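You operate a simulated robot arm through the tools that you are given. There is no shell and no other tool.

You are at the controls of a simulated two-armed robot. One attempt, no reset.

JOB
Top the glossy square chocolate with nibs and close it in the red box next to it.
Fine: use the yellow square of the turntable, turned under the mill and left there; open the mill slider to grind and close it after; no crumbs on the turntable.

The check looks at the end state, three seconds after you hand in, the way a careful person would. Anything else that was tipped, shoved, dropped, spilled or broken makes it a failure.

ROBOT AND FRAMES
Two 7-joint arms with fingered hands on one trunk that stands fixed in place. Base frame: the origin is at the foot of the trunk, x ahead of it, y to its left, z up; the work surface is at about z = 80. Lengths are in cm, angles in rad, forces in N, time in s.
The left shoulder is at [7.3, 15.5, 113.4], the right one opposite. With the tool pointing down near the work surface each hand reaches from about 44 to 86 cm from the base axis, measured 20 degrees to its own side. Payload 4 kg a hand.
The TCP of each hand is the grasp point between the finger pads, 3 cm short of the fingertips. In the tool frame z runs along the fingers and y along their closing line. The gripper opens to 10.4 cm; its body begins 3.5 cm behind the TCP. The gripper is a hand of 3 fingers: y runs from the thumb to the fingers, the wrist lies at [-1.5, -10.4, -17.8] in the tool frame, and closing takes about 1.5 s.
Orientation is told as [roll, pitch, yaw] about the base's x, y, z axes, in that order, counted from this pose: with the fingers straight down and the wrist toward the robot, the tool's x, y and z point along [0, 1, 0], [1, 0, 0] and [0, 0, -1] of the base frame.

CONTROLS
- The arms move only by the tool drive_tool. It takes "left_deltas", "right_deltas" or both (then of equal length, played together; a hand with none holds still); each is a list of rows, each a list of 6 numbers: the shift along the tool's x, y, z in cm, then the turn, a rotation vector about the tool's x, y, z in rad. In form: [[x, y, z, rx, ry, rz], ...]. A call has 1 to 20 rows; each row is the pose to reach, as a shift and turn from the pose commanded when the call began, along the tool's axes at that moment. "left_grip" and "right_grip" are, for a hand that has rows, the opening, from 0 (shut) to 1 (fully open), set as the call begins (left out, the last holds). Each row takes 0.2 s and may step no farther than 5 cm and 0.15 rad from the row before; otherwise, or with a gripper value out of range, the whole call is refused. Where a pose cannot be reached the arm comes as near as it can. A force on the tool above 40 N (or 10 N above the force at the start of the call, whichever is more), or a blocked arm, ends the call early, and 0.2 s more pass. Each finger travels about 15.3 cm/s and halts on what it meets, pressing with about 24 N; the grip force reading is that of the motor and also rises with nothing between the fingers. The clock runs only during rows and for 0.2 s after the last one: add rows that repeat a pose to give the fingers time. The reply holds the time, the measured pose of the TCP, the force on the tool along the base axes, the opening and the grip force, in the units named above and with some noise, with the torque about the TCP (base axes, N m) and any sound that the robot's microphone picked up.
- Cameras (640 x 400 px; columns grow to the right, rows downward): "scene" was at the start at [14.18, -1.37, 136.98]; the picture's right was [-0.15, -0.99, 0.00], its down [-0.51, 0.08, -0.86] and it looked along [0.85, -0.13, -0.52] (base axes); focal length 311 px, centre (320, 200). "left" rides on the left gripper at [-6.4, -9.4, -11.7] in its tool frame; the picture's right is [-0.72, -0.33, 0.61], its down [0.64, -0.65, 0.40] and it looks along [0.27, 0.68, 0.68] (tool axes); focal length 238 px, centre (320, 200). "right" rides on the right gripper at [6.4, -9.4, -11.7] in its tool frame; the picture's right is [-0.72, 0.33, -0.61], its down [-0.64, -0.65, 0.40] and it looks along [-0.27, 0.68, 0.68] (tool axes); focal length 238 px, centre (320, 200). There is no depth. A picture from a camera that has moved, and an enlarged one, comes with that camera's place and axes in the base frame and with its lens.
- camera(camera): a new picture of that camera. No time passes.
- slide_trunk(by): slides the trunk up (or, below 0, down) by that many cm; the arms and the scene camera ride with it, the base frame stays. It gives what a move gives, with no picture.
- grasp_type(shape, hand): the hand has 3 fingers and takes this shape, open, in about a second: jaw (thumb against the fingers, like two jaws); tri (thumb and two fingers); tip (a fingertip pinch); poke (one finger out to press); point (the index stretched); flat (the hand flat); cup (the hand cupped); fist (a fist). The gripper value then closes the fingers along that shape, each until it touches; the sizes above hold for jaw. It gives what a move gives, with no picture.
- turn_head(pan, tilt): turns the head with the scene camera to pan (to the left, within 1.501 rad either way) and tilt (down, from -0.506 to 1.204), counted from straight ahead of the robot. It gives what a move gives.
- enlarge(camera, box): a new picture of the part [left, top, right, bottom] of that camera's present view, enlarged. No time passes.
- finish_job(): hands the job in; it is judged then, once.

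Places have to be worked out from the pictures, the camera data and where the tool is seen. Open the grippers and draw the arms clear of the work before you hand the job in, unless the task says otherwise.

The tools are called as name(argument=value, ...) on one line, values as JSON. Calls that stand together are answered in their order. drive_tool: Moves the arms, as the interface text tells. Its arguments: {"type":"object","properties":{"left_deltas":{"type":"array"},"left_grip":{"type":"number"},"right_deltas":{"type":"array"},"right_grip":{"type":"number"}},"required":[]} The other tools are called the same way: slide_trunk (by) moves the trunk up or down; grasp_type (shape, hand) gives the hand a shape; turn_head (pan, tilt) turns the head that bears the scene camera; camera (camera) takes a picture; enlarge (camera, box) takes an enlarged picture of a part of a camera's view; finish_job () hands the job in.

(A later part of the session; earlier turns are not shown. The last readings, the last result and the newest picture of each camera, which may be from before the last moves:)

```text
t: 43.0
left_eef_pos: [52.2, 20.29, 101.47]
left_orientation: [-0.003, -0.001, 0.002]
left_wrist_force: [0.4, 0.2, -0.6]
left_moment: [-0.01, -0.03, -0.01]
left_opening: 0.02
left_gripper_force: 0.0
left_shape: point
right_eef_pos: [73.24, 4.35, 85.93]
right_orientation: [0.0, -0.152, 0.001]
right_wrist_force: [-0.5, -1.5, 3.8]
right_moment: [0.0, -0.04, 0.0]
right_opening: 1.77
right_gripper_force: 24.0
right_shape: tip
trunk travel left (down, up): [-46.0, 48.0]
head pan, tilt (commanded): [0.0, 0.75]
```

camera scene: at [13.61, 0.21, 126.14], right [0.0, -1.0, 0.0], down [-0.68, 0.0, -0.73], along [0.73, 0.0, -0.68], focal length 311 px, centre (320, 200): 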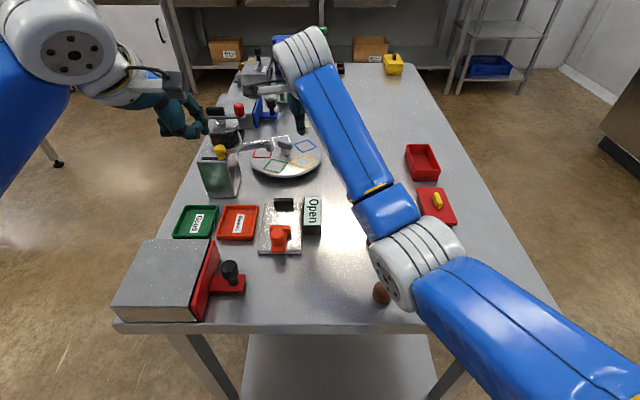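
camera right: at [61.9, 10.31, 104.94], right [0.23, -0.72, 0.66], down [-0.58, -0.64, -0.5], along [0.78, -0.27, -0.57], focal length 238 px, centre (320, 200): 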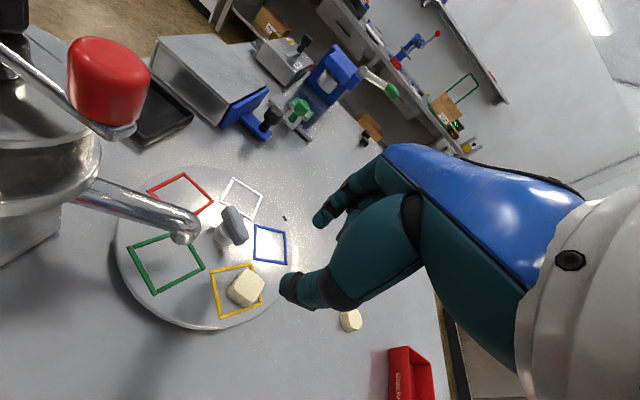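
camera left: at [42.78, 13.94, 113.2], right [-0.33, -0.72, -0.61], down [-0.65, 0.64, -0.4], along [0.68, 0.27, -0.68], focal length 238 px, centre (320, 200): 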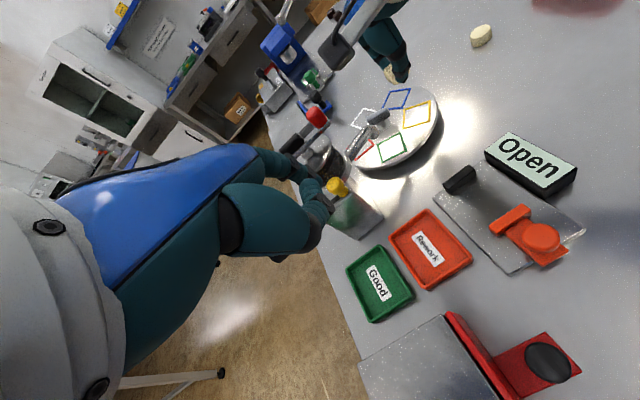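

Contact (3.8 N). I open gently and lift away for a look.

drive_tool(right_deltas=[[0, 0.01, -0.08, 0, 0, 0], [0, 0.01, -0.08, 0, 0, 0], [0, 0.01, -0.08, 0, 0, 0], [0, 0.01, -0.08, 0, 0, 0], [0, 0.01, -0.08, 0, 0, 0], [0, 0.05, -0.35, 0, 0, 0], [0, 0.15, -1.0, 0, 0, 0], [0, 0.35, -2.3, 0, 0, 0], [0, 0.65, -4.3, 0, 0, 0], [0, 1.0, -6.6, 0, 0, 0], [0, 1.35, -8.9, 0, 0, 0]], right_grip=0.42)

enlarge(camera="right", box=[110, 150, 310, 340])

enlarge(camera="left", box=[330, 60, 480, 190])

enlarge(camera="scene", box=[220, 100, 360, 220])

```text
t: 45.5
left_eef_pos: [52.18, 20.28, 101.49]
left_orientation: [-0.002, 0.001, 0.002]
left_wrist_force: [0.3, 0.1, -0.8]
left_moment: [0.03, -0.02, -0.01]
left_opening: 0.02
left_gripper_force: 0.0
left_shape: point
right_eef_pos: [73.12, 4.45, 94.86]
right_orientation: [-0.001, -0.151, 0.001]
right_wrist_force: [-0.2, 0.3, 0.2]
right_moment: [-0.02, 0.01, 0.03]
right_opening: 4.34
right_gripper_force: 0.2
right_shape: tip
trunk travel left (down, up): [-46.0, 48.0]
head pan, tilt (commanded): [0.0, 0.75]
```

```text
2.11 times, centred on (210, 245) of right
camera zoom: at [62.01, 10.74, 104.94], right [0.23, -0.72, 0.66], down [-0.58, -0.64, -0.5], along [0.78, -0.27, -0.57], focal length 502 px, centre (552, 105)
```

zoom: 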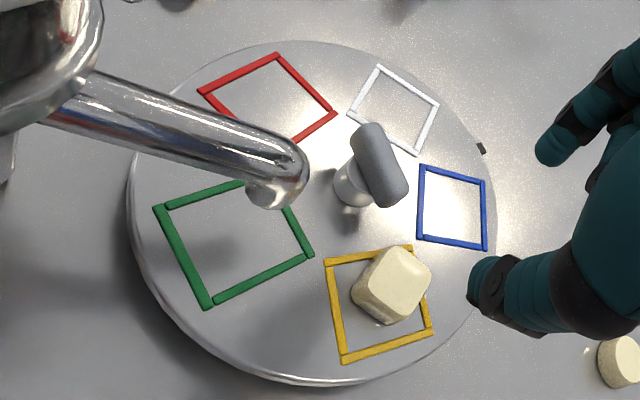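

```text
3.08 times, centred on (405, 125) of left
camera zoom: at [42.74, 13.98, 113.21], right [-0.33, -0.72, -0.61], down [-0.65, 0.64, -0.41], along [0.68, 0.27, -0.68], focal length 733 px, centre (58, 431)
```

zoom: 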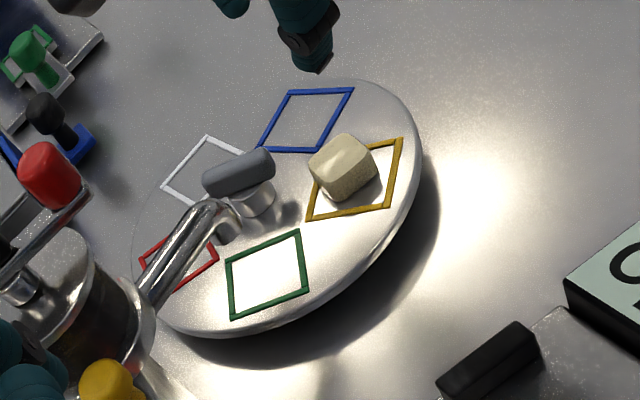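

```text
3.33 times, centred on (290, 160) of scene
camera zoom: at [13.56, 0.24, 126.15], right [0.0, -1.0, 0.0], down [-0.68, 0.0, -0.73], along [0.73, 0.0, -0.68], focal length 1036 px, centre (420, 333)
```

zoom: 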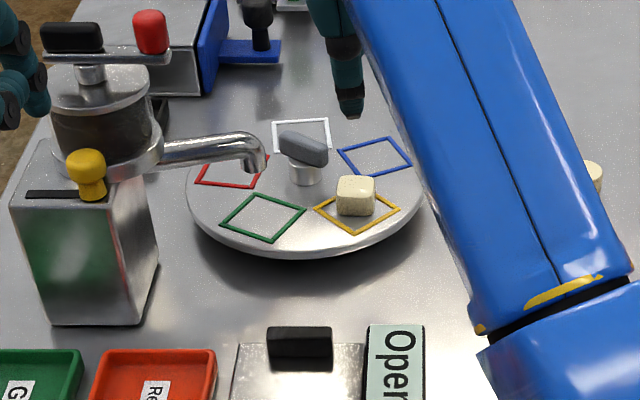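

Now the piece is about 3 mm too far toward the bar relative to the square's centre. I'll make one more small correction: descend with a narrower opening, a bit lower, then regrasp.

drive_tool(right_deltas=[[0, -0.55, 2.3, 0, 0, 0], [0, -0.9, 4.6, 0, 0, 0], [0, -1.2, 6.6, 0, 0, 0], [0, -1.4, 8.0, 0, 0, 0], [0, -1.52, 8.7, 0, 0, 0], [0, -1.55, 8.95, 0, 0, 0]], right_grip=0.32)

enlarge(camera="right", box=[160, 150, 370, 320])

```text
t: 46.9
left_eef_pos: [52.17, 20.19, 101.39]
left_orientation: [-0.001, -0.002, 0.003]
left_wrist_force: [0.1, -0.9, 0.0]
left_moment: [0.02, -0.01, -0.01]
left_opening: 0.0
left_gripper_force: 0.0
left_shape: point
right_eef_pos: [73.04, 4.37, 85.93]
right_orientation: [0.0, -0.154, 0.001]
right_wrist_force: [-1.4, 0.5, 4.6]
right_moment: [-0.02, 0.11, -0.04]
right_opening: 3.39
right_gripper_force: 0.1
right_shape: tip
trunk travel left (down, up): [-46.0, 48.0]
head pan, tilt (commanded): [0.0, 0.75]
```

```text
2.35 times, centred on (265, 235) of right
camera zoom: at [61.78, 10.71, 95.94], right [0.23, -0.72, 0.66], down [-0.58, -0.64, -0.5], along [0.78, -0.27, -0.57], focal length 561 px, centre (449, 118)
```

zoom: 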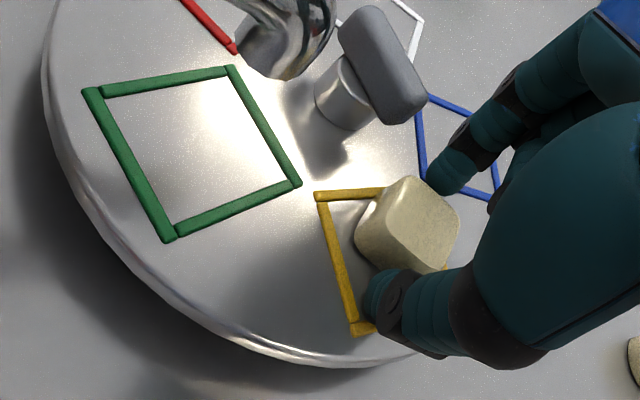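

drive_tool(right_deltas=[[0, 0.03, -0.2, 0, 0, 0], [0, 0.03, -0.2, 0, 0, 0], [0, 0.03, -0.2, 0, 0, 0], [0, 0.03, -0.2, 0, 0, 0], [0, 0.03, -0.2, 0, 0, 0], [0, 0.03, -0.2, 0, 0, 0]], right_grip=0.1)

enlarge(camera="right", box=[160, 150, 370, 320])

```text
t: 48.2
left_eef_pos: [52.19, 20.41, 101.38]
left_orientation: [-0.004, 0.001, 0.003]
left_wrist_force: [0.1, 0.1, 0.0]
left_moment: [0.03, -0.02, 0.03]
left_opening: 0.0
left_gripper_force: 0.1
left_shape: point
right_eef_pos: [73.05, 4.36, 85.84]
right_orientation: [0.0, -0.151, 0.002]
right_wrist_force: [-0.3, 0.7, 0.1]
right_moment: [0.0, 0.0, -0.02]
right_opening: 2.12
right_gripper_force: 23.9
right_shape: tip
trunk travel left (down, up): [-46.0, 48.0]
head pan, tilt (commanded): [0.0, 0.75]
```

```text
2.35 times, centred on (265, 235) of right
camera zoom: at [61.88, 10.72, 96.0], right [0.23, -0.72, 0.66], down [-0.58, -0.64, -0.5], along [0.78, -0.27, -0.57], focal length 561 px, centre (449, 118)
```

zoom: 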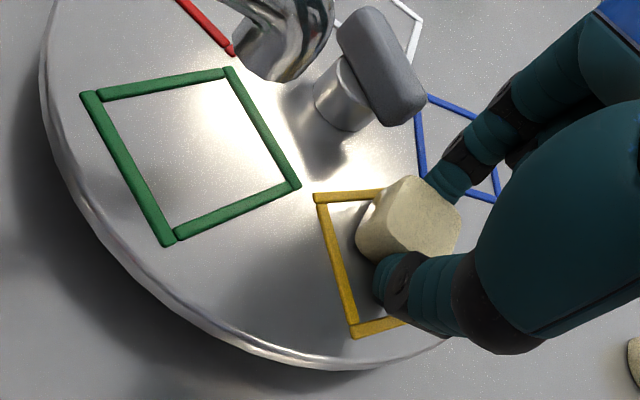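

Firm lower grip (2.12 cm). I lift slightly, shift by -0.42 cm in x, and lower it again.

drive_tool(right_deltas=[[0, 0.03, -0.2, 0, 0, 0], [0, 0.05, -0.35, 0, 0, 0], [-0.01, -0.15, -0.38, 0, 0, 0], [-0.03, -0.36, -0.41, 0, 0, 0], [-0.03, -0.39, -0.22, 0, 0, 0], [-0.03, -0.41, -0.06, 0, 0, 0], [-0.03, -0.42, 0.0, 0, 0, 0]])

enlarge(camera="right", box=[160, 150, 370, 320])

enlarge(camera="left", box=[330, 60, 480, 190])

```text
t: 49.9
left_eef_pos: [52.16, 20.25, 101.45]
left_orientation: [-0.003, -0.001, 0.004]
left_wrist_force: [0.4, -0.2, -0.4]
left_moment: [0.0, -0.01, 0.01]
left_opening: 0.01
left_gripper_force: 0.0
left_shape: point
right_eef_pos: [72.68, 4.43, 85.89]
right_orientation: [0.0, -0.151, 0.0]
right_wrist_force: [-0.2, -0.8, -0.1]
right_moment: [0.03, 0.02, -0.01]
right_opening: 2.14
right_gripper_force: 24.1
right_shape: tip
trunk travel left (down, up): [-46.0, 48.0]
head pan, tilt (commanded): [0.0, 0.75]
```

```text
2.35 times, centred on (265, 235) of right
camera zoom: at [61.49, 10.7, 95.99], right [0.23, -0.72, 0.66], down [-0.58, -0.64, -0.5], along [0.78, -0.27, -0.57], focal length 561 px, centre (449, 118)
```

zoom: 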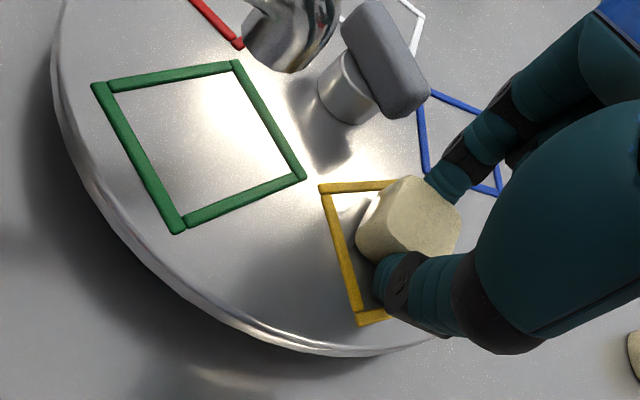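

```text
3.08 times, centred on (405, 125) of left
camera zoom: at [42.76, 13.97, 113.21], right [-0.33, -0.72, -0.61], down [-0.65, 0.64, -0.41], along [0.68, 0.27, -0.68], focal length 733 px, centre (58, 431)
```

zoom: 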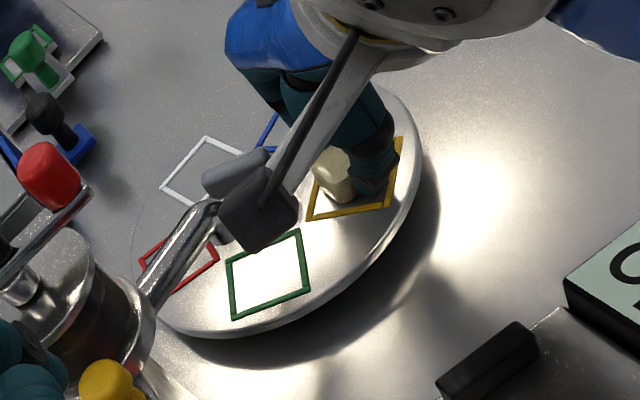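

Centred now. I lower until contact.

drive_tool(right_deltas=[[0, -0.02, 0.1, 0, 0, 0], [0, -0.02, 0.14, 0, 0, 0], [0, -0.02, 0.14, 0, 0, 0]])

```text
t: 50.6
left_eef_pos: [52.06, 20.26, 101.39]
left_orientation: [-0.002, -0.002, 0.001]
left_wrist_force: [-0.2, -0.5, -0.1]
left_moment: [0.01, 0.02, 0.0]
left_opening: 0.0
left_gripper_force: 0.1
left_shape: point
right_eef_pos: [72.59, 4.42, 85.8]
right_orientation: [-0.001, -0.151, 0.002]
right_wrist_force: [0.1, -1.2, 2.7]
right_moment: [0.0, -0.01, -0.01]
right_opening: 2.12
right_gripper_force: 24.6
right_shape: tip
trunk travel left (down, up): [-46.0, 48.0]
head pan, tilt (commanded): [0.0, 0.75]
```

Light contact (2.7 N). I release by a small amount and lift away.

drive_tool(right_deltas=[[0, 0, 0, 0, 0, 0], [0, 0, 0, 0, 0, 0], [0, 0.01, -0.05, 0, 0, 0], [0, 0.02, -0.1, 0, 0, 0], [0, 0.02, -0.1, 0, 0, 0], [0, 0.05, -0.35, 0, 0, 0], [0, 0.15, -1.0, 0, 0, 0], [0, 0.35, -2.3, 0, 0, 0], [0, 0.65, -4.3, 0, 0, 0], [0, 1.0, -6.6, 0, 0, 0], [0, 1.35, -8.9, 0, 0, 0]], right_grip=0.34)

enlarge(camera="right", box=[110, 150, 310, 340])

enlarge(camera="left", box=[330, 60, 480, 190])

enlarge(camera="scene", box=[220, 100, 360, 220])

```text
t: 53.0
left_eef_pos: [52.14, 20.24, 101.42]
left_orientation: [-0.001, -0.001, 0.001]
left_wrist_force: [1.1, -0.8, 1.1]
left_moment: [0.0, 0.0, -0.01]
left_opening: 0.02
left_gripper_force: 0.0
left_shape: point
right_eef_pos: [72.77, 4.49, 94.84]
right_orientation: [0.0, -0.15, 0.001]
right_wrist_force: [-0.1, -0.2, -0.1]
right_moment: [-0.03, 0.03, 0.0]
right_opening: 3.52
right_gripper_force: 0.1
right_shape: tip
trunk travel left (down, up): [-46.0, 48.0]
head pan, tilt (commanded): [0.0, 0.75]
```

```text
2.11 times, centred on (210, 245) of right
camera zoom: at [61.51, 10.76, 104.91], right [0.23, -0.72, 0.66], down [-0.58, -0.64, -0.5], along [0.78, -0.27, -0.57], focal length 502 px, centre (552, 105)
```

zoom: 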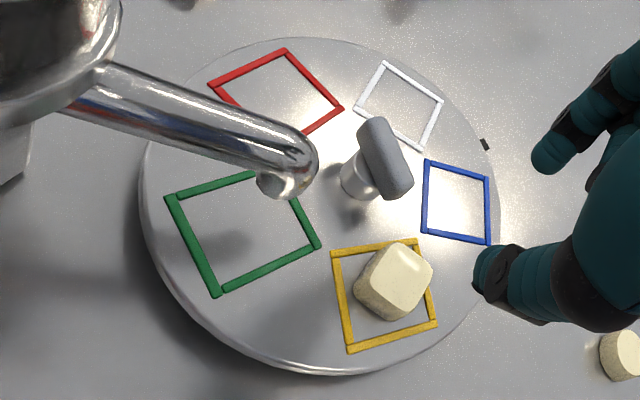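

```text
3.08 times, centred on (405, 125) of left
camera zoom: at [42.74, 13.98, 113.21], right [-0.33, -0.72, -0.61], down [-0.65, 0.64, -0.41], along [0.68, 0.27, -0.68], focal length 733 px, centre (58, 431)
```

zoom: 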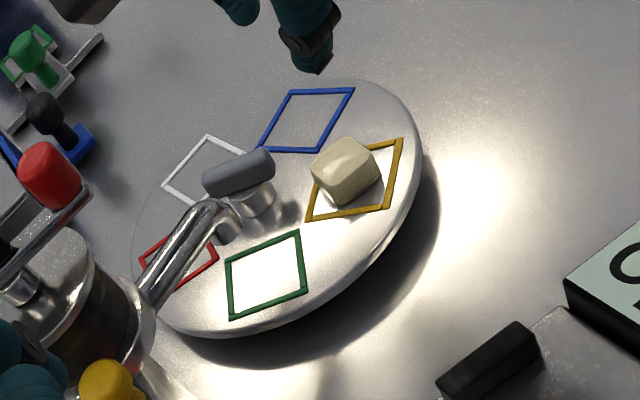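

```text
3.33 times, centred on (290, 160) of scene
camera zoom: at [13.56, 0.24, 126.15], right [0.0, -1.0, 0.0], down [-0.68, 0.0, -0.73], along [0.73, 0.0, -0.68], focal length 1036 px, centre (420, 333)
```

zoom: 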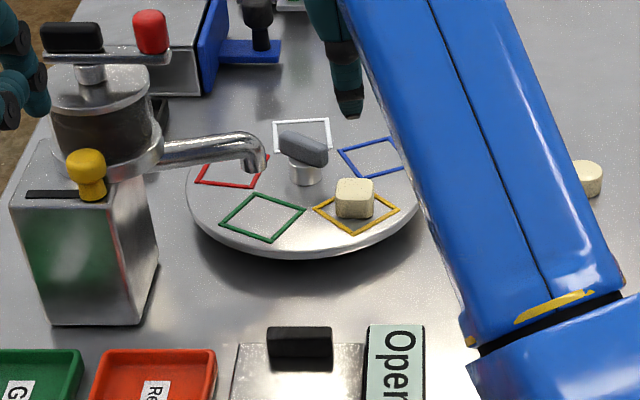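

The chocolate is centred in the yellow square within about 2 mm. I close the fingertips, lean the hand again and move over the far side of the bar for the turning push.

drive_tool(right_deltas=[[0.25, 1.13, 0.3, -0.004, 0.05, -0.0005], [0.5, 2.26, 0.8, -0.008, 0.1, -0.001], [0.76, 3.4, 1.5, -0.012, 0.15, -0.0015], [1.0, 4.53, 2.1, -0.016, 0.2, -0.002], [1.26, 5.66, 2.72, -0.02, 0.2495, -0.0025], [1.26, 5.66, 2.72, -0.02, 0.2495, -0.0025]], right_grip=0.0)

camera(camera="right")

enlarge(camera="left", box=[330, 60, 480, 190])

```text
t: 54.5
left_eef_pos: [52.06, 20.4, 101.37]
left_orientation: [-0.001, 0.0, 0.002]
left_wrist_force: [0.0, 0.4, 0.8]
left_moment: [-0.02, 0.01, -0.01]
left_opening: 0.0
left_gripper_force: 0.0
left_shape: point
right_eef_pos: [78.73, 5.65, 93.06]
right_orientation: [0.249, -0.171, 0.002]
right_wrist_force: [0.5, -0.5, 1.4]
right_moment: [0.03, -0.02, 0.03]
right_opening: 0.01
right_gripper_force: 24.0
right_shape: tip
trunk travel left (down, up): [-46.0, 48.0]
head pan, tilt (commanded): [0.0, 0.75]
```

```text
taken
camera right: at [67.13, 8.9, 104.03], right [0.25, -0.85, 0.47], down [-0.55, -0.52, -0.65], along [0.8, -0.09, -0.6], focal length 238 px, centre (320, 200)
```

right: 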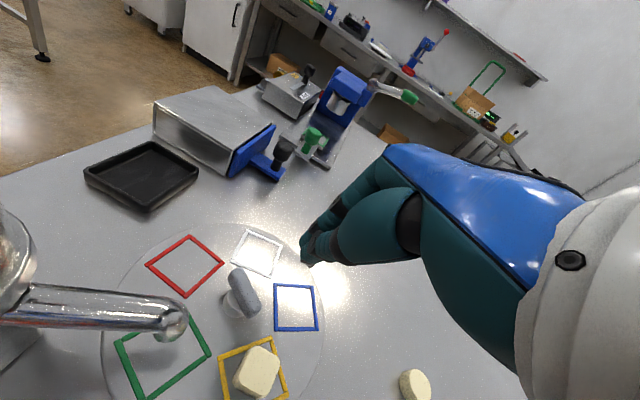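

```text
3.08 times, centred on (405, 125) of left
camera zoom: at [42.74, 13.98, 113.22], right [-0.33, -0.72, -0.61], down [-0.65, 0.64, -0.41], along [0.68, 0.27, -0.68], focal length 733 px, centre (58, 431)
```

zoom: 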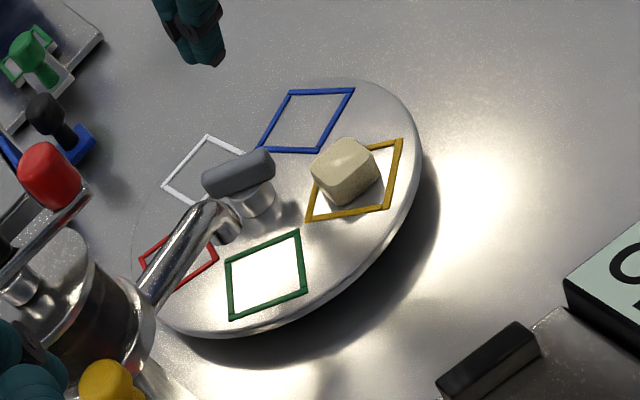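

I descend beside the bar, then sweep it round slowly.

drive_tool(right_deltas=[[-0.38, -0.27, 1.5, 0, 0, 0], [-0.77, -0.53, 3.0, 0, 0, 0], [-1.15, -0.8, 4.5, 0, 0, 0], [-1.53, -1.07, 6.02, 0, 0, 0]])

drive_tool(right_deltas=[[0.11, -0.39, -0.04, 0, 0, 0], [0.23, -0.79, -0.08, 0, 0, 0], [0.38, -1.2, -0.12, 0, 0, 0], [0.53, -1.62, -0.15, 0, 0, 0], [0.51, -1.78, -0.18, 0, 0, 0], [0.5, -1.94, -0.22, 0, 0, 0], [0.5, -2.11, -0.25, 0, 0, 0], [0.51, -2.28, -0.27, 0, 0, 0], [0.54, -2.44, -0.3, 0, 0, 0], [0.57, -2.6, -0.32, 0, 0, 0], [0.62, -2.76, -0.33, 0, 0, 0], [0.69, -2.92, -0.34, 0, 0, 0], [0.76, -3.06, -0.35, 0, 0, 0], [0.83, -3.21, -0.36, 0, 0, 0], [0.93, -3.35, -0.36, 0, 0, 0], [1.04, -3.48, -0.35, 0, 0, 0], [1.15, -3.6, -0.34, 0, 0, 0], [1.27, -3.72, -0.33, 0, 0, 0]])

camera(camera="right")

enlarge(camera="left", box=[330, 60, 480, 190])

enlarge(camera="scene", box=[220, 100, 360, 220])

```text
t: 55.5
left_eef_pos: [52.28, 20.28, 101.35]
left_orientation: [-0.003, 0.001, 0.002]
left_wrist_force: [0.7, 0.8, 0.2]
left_moment: [-0.02, -0.02, 0.0]
left_opening: 0.0
left_gripper_force: 0.2
left_shape: point
right_eef_pos: [78.58, 5.56, 86.47]
right_orientation: [0.249, -0.169, 0.0]
right_wrist_force: [-0.1, 0.8, 1.2]
right_moment: [0.02, -0.01, 0.01]
right_opening: 0.0
right_gripper_force: 24.4
right_shape: tip
trunk travel left (down, up): [-46.0, 48.0]
head pan, tilt (commanded): [0.0, 0.75]
```

```text
t: 59.2
left_eef_pos: [52.08, 20.11, 101.44]
left_orientation: [0.0, 0.0, 0.002]
left_wrist_force: [-0.2, 0.3, 0.4]
left_moment: [-0.07, 0.01, -0.01]
left_opening: 0.0
left_gripper_force: 0.0
left_shape: point
right_eef_pos: [74.78, 6.69, 86.65]
right_orientation: [0.249, -0.169, 0.001]
right_wrist_force: [-4.6, -5.6, 1.0]
right_moment: [-0.15, 0.13, -0.04]
right_opening: 0.01
right_gripper_force: 23.5
right_shape: tip
trunk travel left (down, up): [-46.0, 48.0]
head pan, tilt (commanded): [0.0, 0.75]
```

```text
taken
camera right: at [63.22, 9.91, 97.7], right [0.25, -0.85, 0.47], down [-0.55, -0.52, -0.65], along [0.8, -0.09, -0.6], focal length 238 px, centre (320, 200)
```

right: 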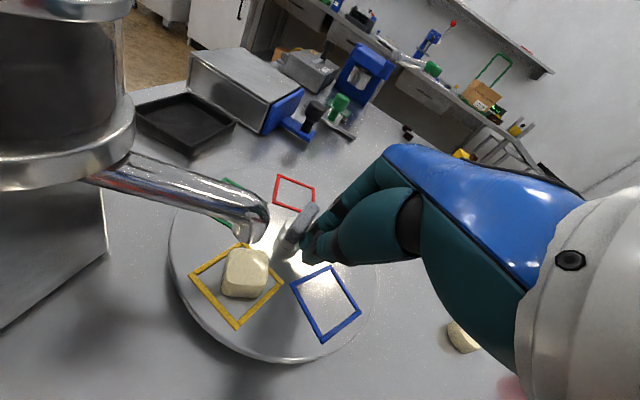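

```text
3.08 times, centred on (405, 125) of left
camera zoom: at [42.7, 13.83, 113.25], right [-0.33, -0.72, -0.61], down [-0.65, 0.64, -0.4], along [0.68, 0.27, -0.68], focal length 733 px, centre (58, 431)
```

zoom: 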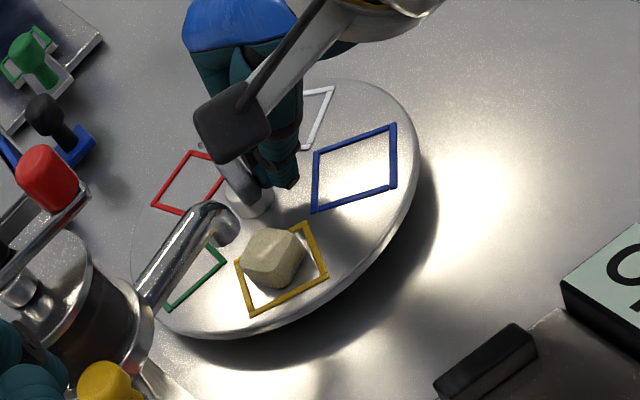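

```text
3.33 times, centred on (290, 160) of scene
camera zoom: at [13.5, -0.01, 126.15], right [0.0, -1.0, 0.0], down [-0.68, 0.0, -0.73], along [0.73, 0.0, -0.68], focal length 1036 px, centre (420, 333)
```

zoom: 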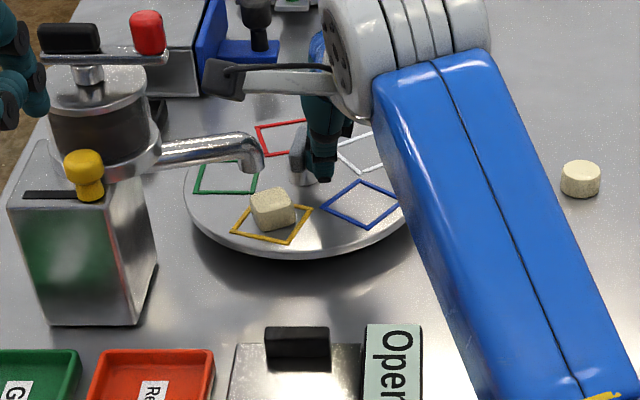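

The disc has turned so yellow is at about 162° (spout at about 149°); the sideways force suggests my tip is touching the post, so I raise 6 mm along the tool and then push the last ~12°.

drive_tool(right_deltas=[[0, 0, -0.3, 0, 0, 0], [0, 0, -0.63, 0, 0, 0], [0.09, -0.05, -0.62, 0, 0, 0], [0.17, -0.1, -0.6, 0, 0, 0], [0.26, -0.15, -0.59, 0, 0, 0], [0.34, -0.2, -0.58, 0, 0, 0], [0.43, -0.25, -0.56, 0, 0, 0]])

camera(camera="right")

enlarge(camera="left", box=[330, 60, 480, 190])

enlarge(camera="scene", box=[250, 120, 350, 190])

```text
t: 60.9
left_eef_pos: [52.2, 20.3, 101.48]
left_orientation: [-0.001, -0.001, 0.001]
left_wrist_force: [-0.3, 0.0, 0.7]
left_moment: [0.0, -0.01, -0.02]
left_opening: 0.0
left_gripper_force: 0.1
left_shape: point
right_eef_pos: [74.67, 6.94, 87.26]
right_orientation: [0.25, -0.17, -0.002]
right_wrist_force: [0.0, -2.2, 0.3]
right_moment: [-0.09, -0.03, -0.03]
right_opening: 0.02
right_gripper_force: 23.6
right_shape: tip
trunk travel left (down, up): [-46.0, 48.0]
head pan, tilt (commanded): [0.0, 0.75]
```

```text
taken
camera right: at [62.94, 10.25, 98.29], right [0.25, -0.85, 0.47], down [-0.55, -0.52, -0.65], along [0.8, -0.09, -0.6], focal length 238 px, centre (320, 200)
```

right: 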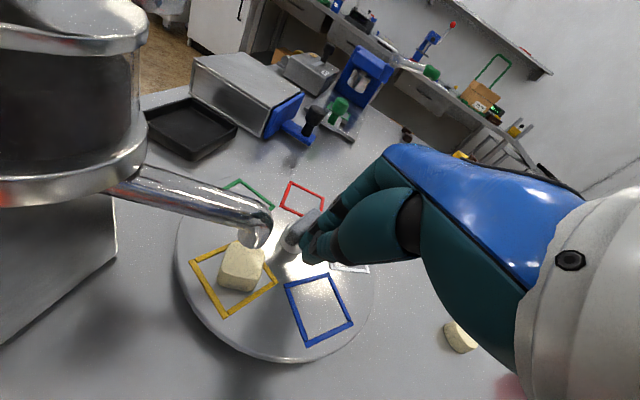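

```text
3.08 times, centred on (405, 125) of left
camera zoom: at [42.76, 13.93, 113.21], right [-0.33, -0.72, -0.61], down [-0.65, 0.64, -0.4], along [0.68, 0.27, -0.68], focal length 733 px, centre (58, 431)
```

zoom: 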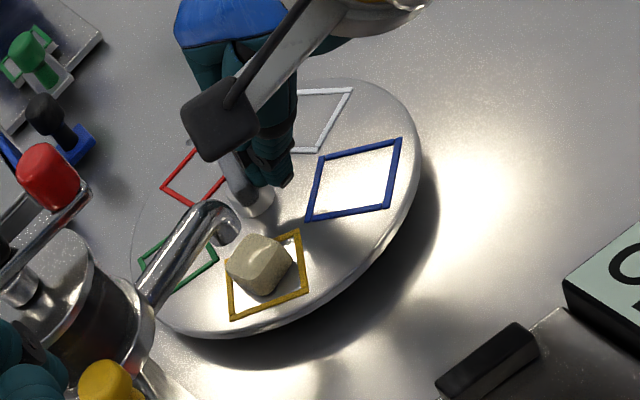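

```text
5.71 times, centred on (300, 155) of scene
camera zoom: at [13.59, 0.15, 126.14], right [0.0, -1.0, 0.0], down [-0.68, 0.0, -0.73], along [0.73, 0.0, -0.68], focal length 1776 px, centre (434, 457)
```

zoom: 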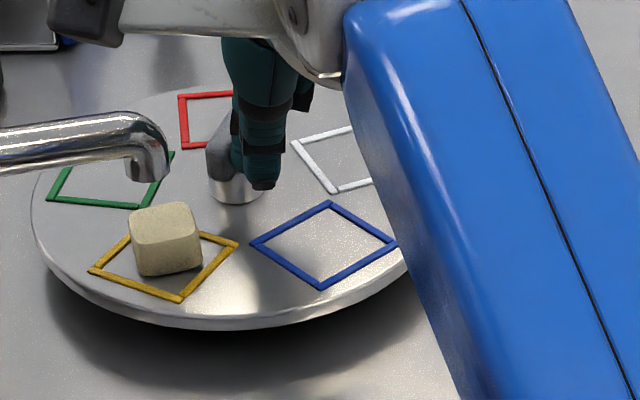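

The chocolate is now at about (71.9,11.0) and the spout mouth about (72.0,11.2): roughly 2–3° more needed. I nudge a little further.

drive_tool(right_deltas=[[0.06, -0.03, 0.01, 0, 0, 0], [0.12, -0.06, 0.02, 0, 0, 0], [0.14, -0.07, 0.02, 0, 0, 0]])

camera(camera="right")

enlarge(camera="right", box=[170, 170, 310, 320])

enlarge(camera="left", box=[345, 90, 445, 180])

enlarge(camera="scene", box=[250, 120, 350, 190])

```text
t: 61.6
left_eef_pos: [52.31, 20.37, 101.42]
left_orientation: [-0.002, -0.001, 0.001]
left_wrist_force: [-0.4, -0.3, 0.3]
left_moment: [0.05, -0.02, 0.01]
left_opening: 0.01
left_gripper_force: 0.2
left_shape: point
right_eef_pos: [74.43, 7.25, 87.22]
right_orientation: [0.249, -0.167, 0.002]
right_wrist_force: [0.3, -2.4, 0.3]
right_moment: [-0.09, -0.03, -0.02]
right_opening: 0.0
right_gripper_force: 23.6
right_shape: tip
trunk travel left (down, up): [-46.0, 48.0]
head pan, tilt (commanded): [0.0, 0.75]
```

```text
taken
camera right: at [62.87, 10.44, 98.29], right [0.25, -0.85, 0.47], down [-0.55, -0.52, -0.65], along [0.8, -0.09, -0.6], focal length 238 px, centre (320, 200)
```

right: 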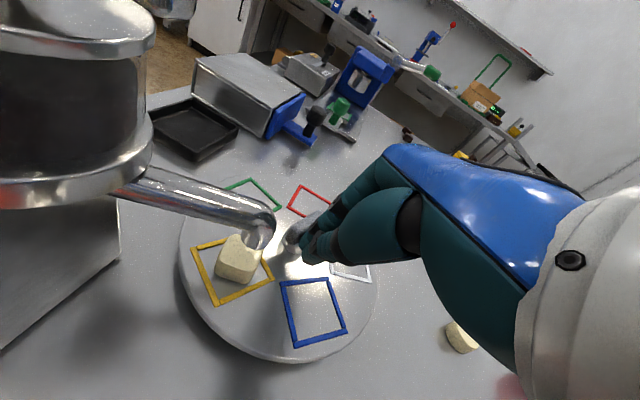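

```text
2.67 times, centred on (240, 245) of right
camera zoom: at [62.87, 10.44, 98.29], right [0.25, -0.85, 0.47], down [-0.55, -0.52, -0.65], along [0.8, -0.09, -0.6], focal length 636 px, centre (533, 80)
```

zoom: 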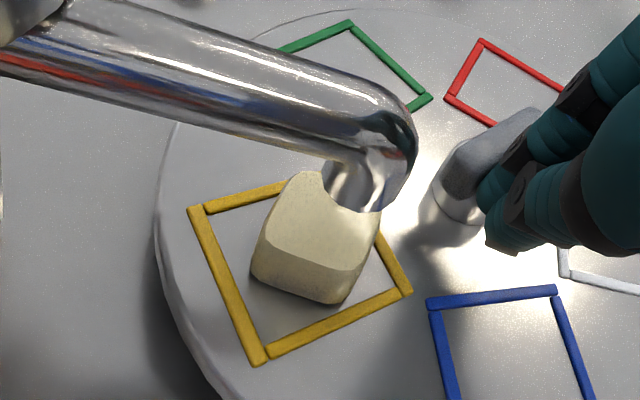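

```text
4.44 times, centred on (395, 135) of left
camera zoom: at [42.76, 13.93, 113.21], right [-0.33, -0.72, -0.61], down [-0.65, 0.64, -0.4], along [0.68, 0.27, -0.68], focal length 1059 px, centre (-13, 489)
```

zoom: 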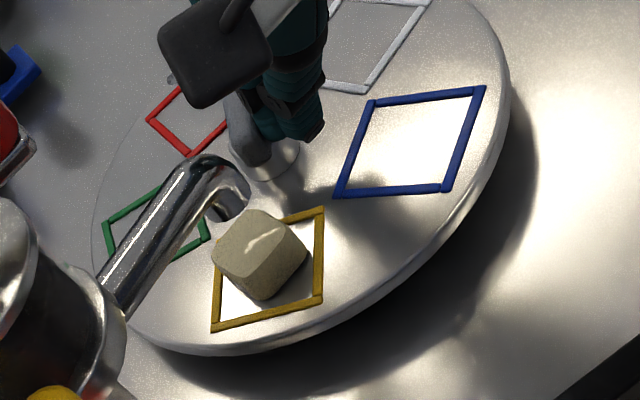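

```text
5.71 times, centred on (300, 155) of scene
camera zoom: at [13.58, 0.14, 126.14], right [0.0, -1.0, 0.0], down [-0.68, 0.0, -0.73], along [0.73, 0.0, -0.68], focal length 1776 px, centre (434, 457)
```

zoom: 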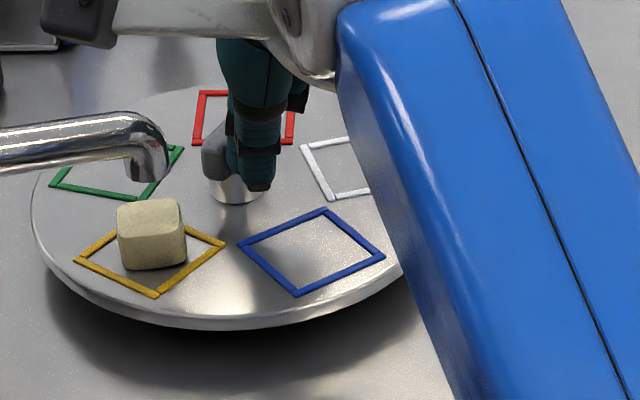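

It overshot slightly: the piece is now about 0.25 cm past the spout centre. I move the pusher to the other half of the bar (same side) to nudge it back by 2–3°.

drive_tool(right_deltas=[[-0.58, 0.0, -0.15, 0, 0, 0], [-1.22, 0.1, -0.29, 0, 0, 0], [-1.71, 1.48, -0.17, 0, 0, 0], [-2.06, 2.96, 0.0, 0, 0, 0], [-1.85, 2.93, 0.05, 0, 0, 0], [-1.67, 2.91, 0.09, 0, 0, 0]])

enlarge(camera="right", box=[170, 150, 350, 320])

enlarge(camera="left", box=[345, 70, 445, 180])

enlarge(camera="scene", box=[250, 120, 350, 190])

```text
t: 63.0
left_eef_pos: [52.15, 20.29, 101.34]
left_orientation: [-0.002, 0.0, 0.0]
left_wrist_force: [-0.1, 0.1, 0.2]
left_moment: [-0.01, 0.03, 0.04]
left_opening: 0.02
left_gripper_force: 0.1
left_shape: point
right_eef_pos: [77.39, 5.63, 87.29]
right_orientation: [0.246, -0.17, 0.002]
right_wrist_force: [0.3, 0.0, 0.0]
right_moment: [-0.01, 0.02, -0.04]
right_opening: 0.0
right_gripper_force: 23.9
right_shape: tip
trunk travel left (down, up): [-46.0, 48.0]
head pan, tilt (commanded): [0.0, 0.75]
```

```text
2.35 times, centred on (260, 235) of right
camera zoom: at [65.87, 8.85, 98.3], right [0.25, -0.85, 0.47], down [-0.55, -0.52, -0.65], along [0.8, -0.09, -0.6], focal length 561 px, centre (461, 118)
```

zoom: 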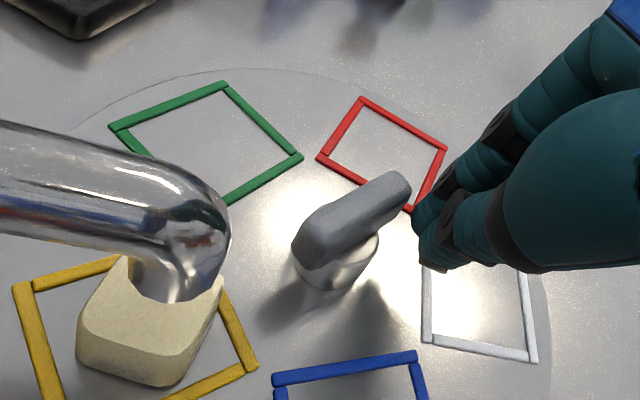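

```text
3.64 times, centred on (395, 125) of left
camera zoom: at [42.77, 13.97, 113.2], right [-0.33, -0.72, -0.61], down [-0.65, 0.64, -0.41], along [0.68, 0.27, -0.68], focal length 867 px, centre (47, 473)
```

zoom: 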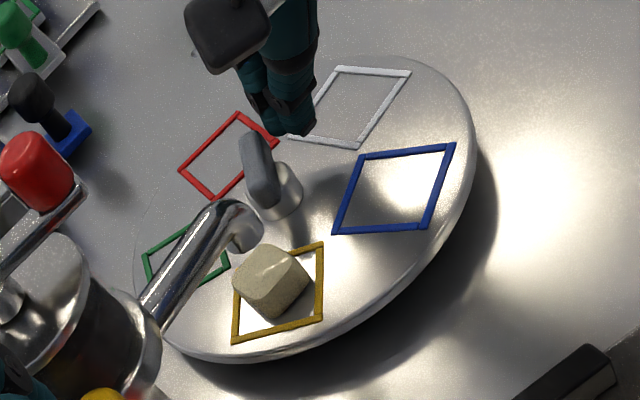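

```text
5.71 times, centred on (300, 155) of scene
camera zoom: at [13.61, 0.22, 126.14], right [0.0, -1.0, 0.0], down [-0.68, 0.0, -0.73], along [0.73, 0.0, -0.68], focal length 1776 px, centre (434, 457)
```

zoom: 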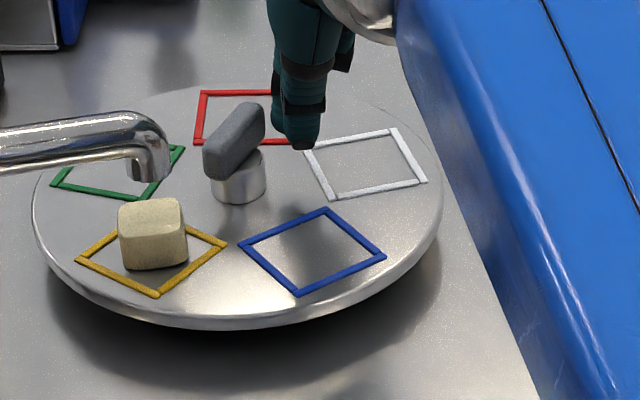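

The rod is now on the -y side of the bar's far half. I nudge +y by about 0.4 cm in small steps to turn it back slightly.

drive_tool(right_deltas=[[0.1, 0, 0.02, 0, 0, 0], [0.2, 0, 0.05, 0, 0, 0], [0.3, 0, 0.07, 0, 0, 0], [0.36, 0, 0.09, 0, 0, 0], [0.36, 0, 0.09, 0, 0, 0]])

enlarge(camera="right", box=[170, 150, 350, 320])

enlarge(camera="scene", box=[250, 120, 350, 190])

```text
t: 64.2
left_eef_pos: [52.15, 20.39, 101.33]
left_orientation: [-0.001, 0.001, 0.0]
left_wrist_force: [0.2, -0.2, 0.1]
left_moment: [-0.02, 0.01, -0.01]
left_opening: 0.0
left_gripper_force: 0.1
left_shape: point
right_eef_pos: [77.43, 5.96, 87.22]
right_orientation: [0.249, -0.17, -0.001]
right_wrist_force: [1.1, -0.9, 0.0]
right_moment: [0.0, 0.03, -0.03]
right_opening: 0.03
right_gripper_force: 24.0
right_shape: tip
trunk travel left (down, up): [-46.0, 48.0]
head pan, tilt (commanded): [0.0, 0.75]
```

```text
2.35 times, centred on (260, 235) of right
camera zoom: at [65.85, 9.16, 98.29], right [0.25, -0.85, 0.47], down [-0.55, -0.52, -0.65], along [0.8, -0.09, -0.6], focal length 561 px, centre (461, 118)
```

zoom: 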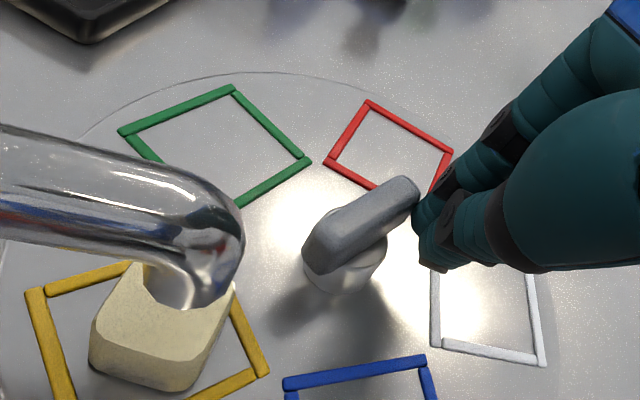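

```text
5.71 times, centred on (300, 155) of scene
camera zoom: at [13.59, 0.16, 126.14], right [0.0, -1.0, 0.0], down [-0.68, 0.0, -0.73], along [0.73, 0.0, -0.68], focal length 1776 px, centre (434, 457)
```

zoom: 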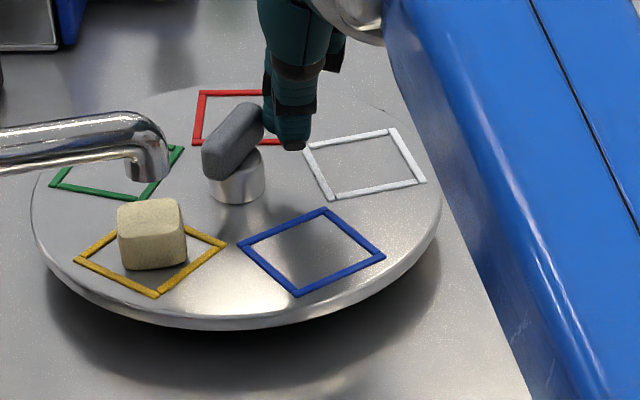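

Just touching, no rotation yet. A further 1.5 mm.

drive_tool(right_deltas=[[0.08, 0, 0.02, 0, 0, 0], [0.15, 0, 0.04, 0, 0, 0], [0.15, 0, 0.04, 0, 0, 0]])

enlarge(camera="right", box=[170, 150, 350, 320])

enlarge(camera="scene", box=[250, 120, 350, 190])

enlarge(camera="left", box=[345, 90, 445, 180])

```text
t: 65.0
left_eef_pos: [52.19, 20.27, 101.41]
left_orientation: [-0.002, -0.001, 0.002]
left_wrist_force: [-1.6, -0.9, 0.6]
left_moment: [0.02, -0.01, -0.01]
left_opening: 0.02
left_gripper_force: 0.1
left_shape: point
right_eef_pos: [77.45, 5.99, 87.28]
right_orientation: [0.25, -0.17, 0.0]
right_wrist_force: [0.5, -3.3, 0.5]
right_moment: [-0.07, 0.0, -0.02]
right_opening: 0.0
right_gripper_force: 24.0
right_shape: tip
trunk travel left (down, up): [-46.0, 48.0]
head pan, tilt (commanded): [0.0, 0.75]
```

```text
2.35 times, centred on (260, 235) of right
camera zoom: at [65.85, 9.33, 98.28], right [0.25, -0.85, 0.47], down [-0.55, -0.52, -0.65], along [0.8, -0.09, -0.6], focal length 561 px, centre (461, 118)
```

zoom: 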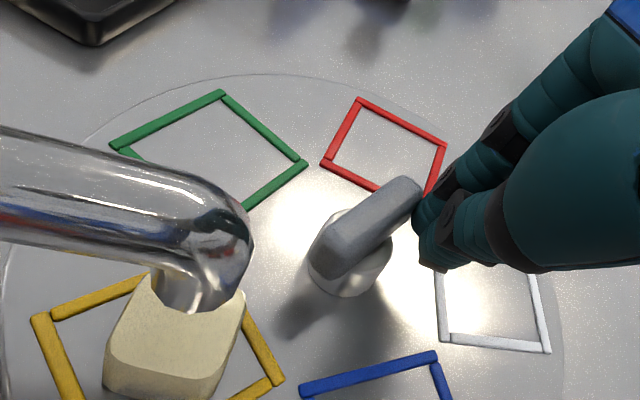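

```text
5.71 times, centred on (300, 155) of scene
camera zoom: at [13.6, 0.12, 126.14], right [0.0, -1.0, 0.0], down [-0.68, 0.0, -0.73], along [0.73, 0.0, -0.68], focal length 1776 px, centre (434, 457)
```

zoom: 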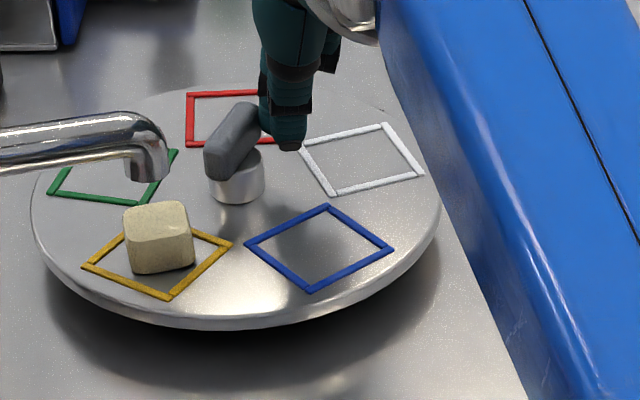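

```text
4.44 times, centred on (395, 135) of left
camera zoom: at [42.77, 13.93, 113.21], right [-0.33, -0.72, -0.61], down [-0.65, 0.64, -0.4], along [0.68, 0.27, -0.68], focal length 1059 px, centre (-13, 489)
```

zoom: 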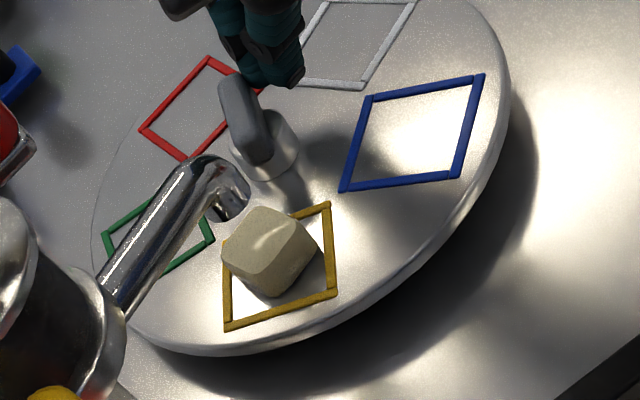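

Averaged over three views the chocolate is now centred under the spout within about 1 mm. I back the pusher straight off and lift it clear.

drive_tool(right_deltas=[[-0.5, 0, -0.12, 0, 0, 0], [-0.97, 0, -0.25, 0, 0, 0], [-0.48, 0.34, -2.2, 0, 0, 0], [0.2, 0.8, -5.0, 0, 0, 0], [0.98, 1.35, -7.9, 0, 0, 0]])

camera(camera="right")

camera(camera="scene")

```text
t: 66.2
left_eef_pos: [52.1, 20.37, 101.44]
left_orientation: [-0.002, -0.001, 0.001]
left_wrist_force: [-0.3, -0.3, 0.6]
left_moment: [-0.02, 0.01, 0.02]
left_opening: 0.0
left_gripper_force: 0.0
left_shape: point
right_eef_pos: [77.35, 5.16, 95.21]
right_orientation: [0.249, -0.17, 0.001]
right_wrist_force: [-0.4, -0.5, -0.4]
right_moment: [0.01, 0.03, -0.03]
right_opening: 0.0
right_gripper_force: 23.5
right_shape: tip
trunk travel left (down, up): [-46.0, 48.0]
head pan, tilt (commanded): [0.0, 0.75]
```

```text
taken
camera right: at [65.73, 8.43, 106.36], right [0.25, -0.85, 0.47], down [-0.55, -0.52, -0.65], along [0.8, -0.09, -0.6], focal length 238 px, centre (320, 200)
```

right: 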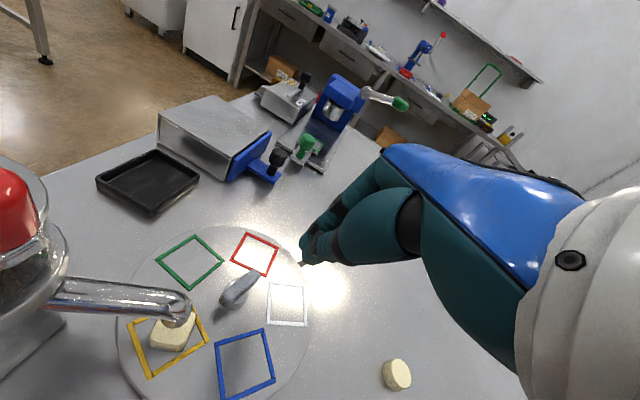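

```text
taken
camera scene: at [13.55, 0.23, 126.15], right [0.0, -1.0, 0.0], down [-0.68, 0.0, -0.73], along [0.73, 0.0, -0.68], focal length 311 px, centre (320, 200)
```

scene: 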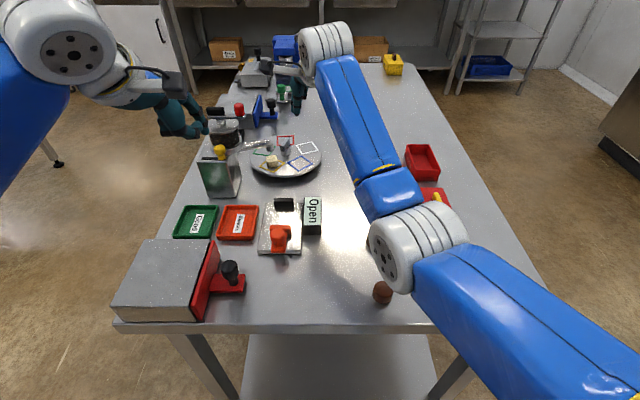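

The right hand stays as a watching camera. Next I look closely at the mill's slider knob for the left hand.

enlarge(camera="scene", box=[190, 100, 290, 210])

enlarge(camera="left", box=[270, 90, 400, 240])

enlarge(camera="right", box=[0, 220, 220, 400])

```text
3.64 times, centred on (240, 155) of scene
camera zoom: at [13.55, 0.23, 126.15], right [0.0, -1.0, 0.0], down [-0.68, 0.0, -0.73], along [0.73, 0.0, -0.68], focal length 1130 px, centre (611, 364)
```

zoom: 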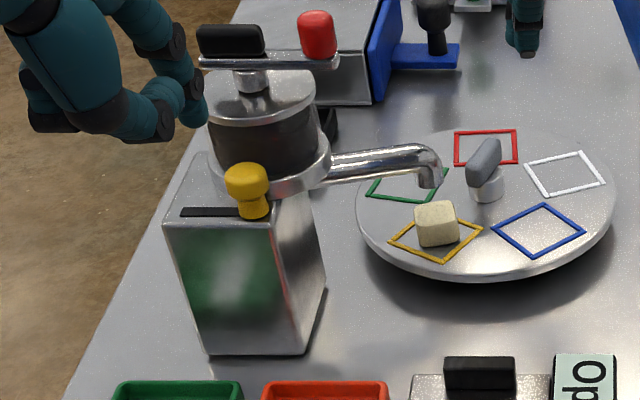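

```text
2.67 times, centred on (335, 165) of left
camera zoom: at [42.72, 13.98, 113.22], right [-0.33, -0.72, -0.61], down [-0.65, 0.64, -0.41], along [0.68, 0.27, -0.68], focal length 636 px, centre (280, 293)
```

zoom: 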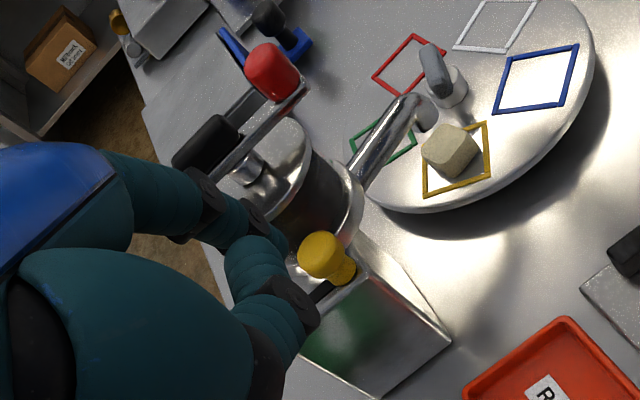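

```text
2.22 times, centred on (110, 310) of right
camera zoom: at [65.73, 8.43, 106.36], right [0.25, -0.85, 0.47], down [-0.55, -0.52, -0.65], along [0.8, -0.09, -0.6], focal length 530 px, centre (787, -44)
```

zoom: 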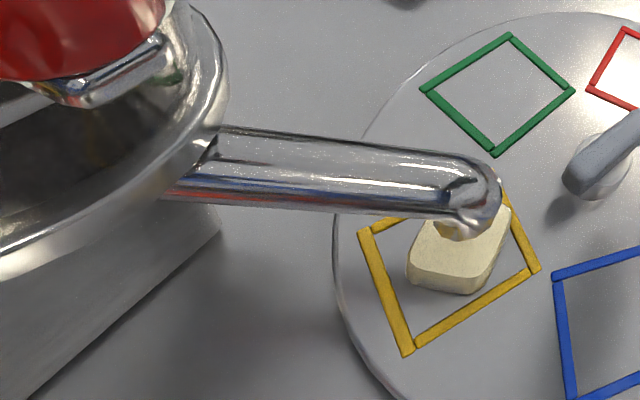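

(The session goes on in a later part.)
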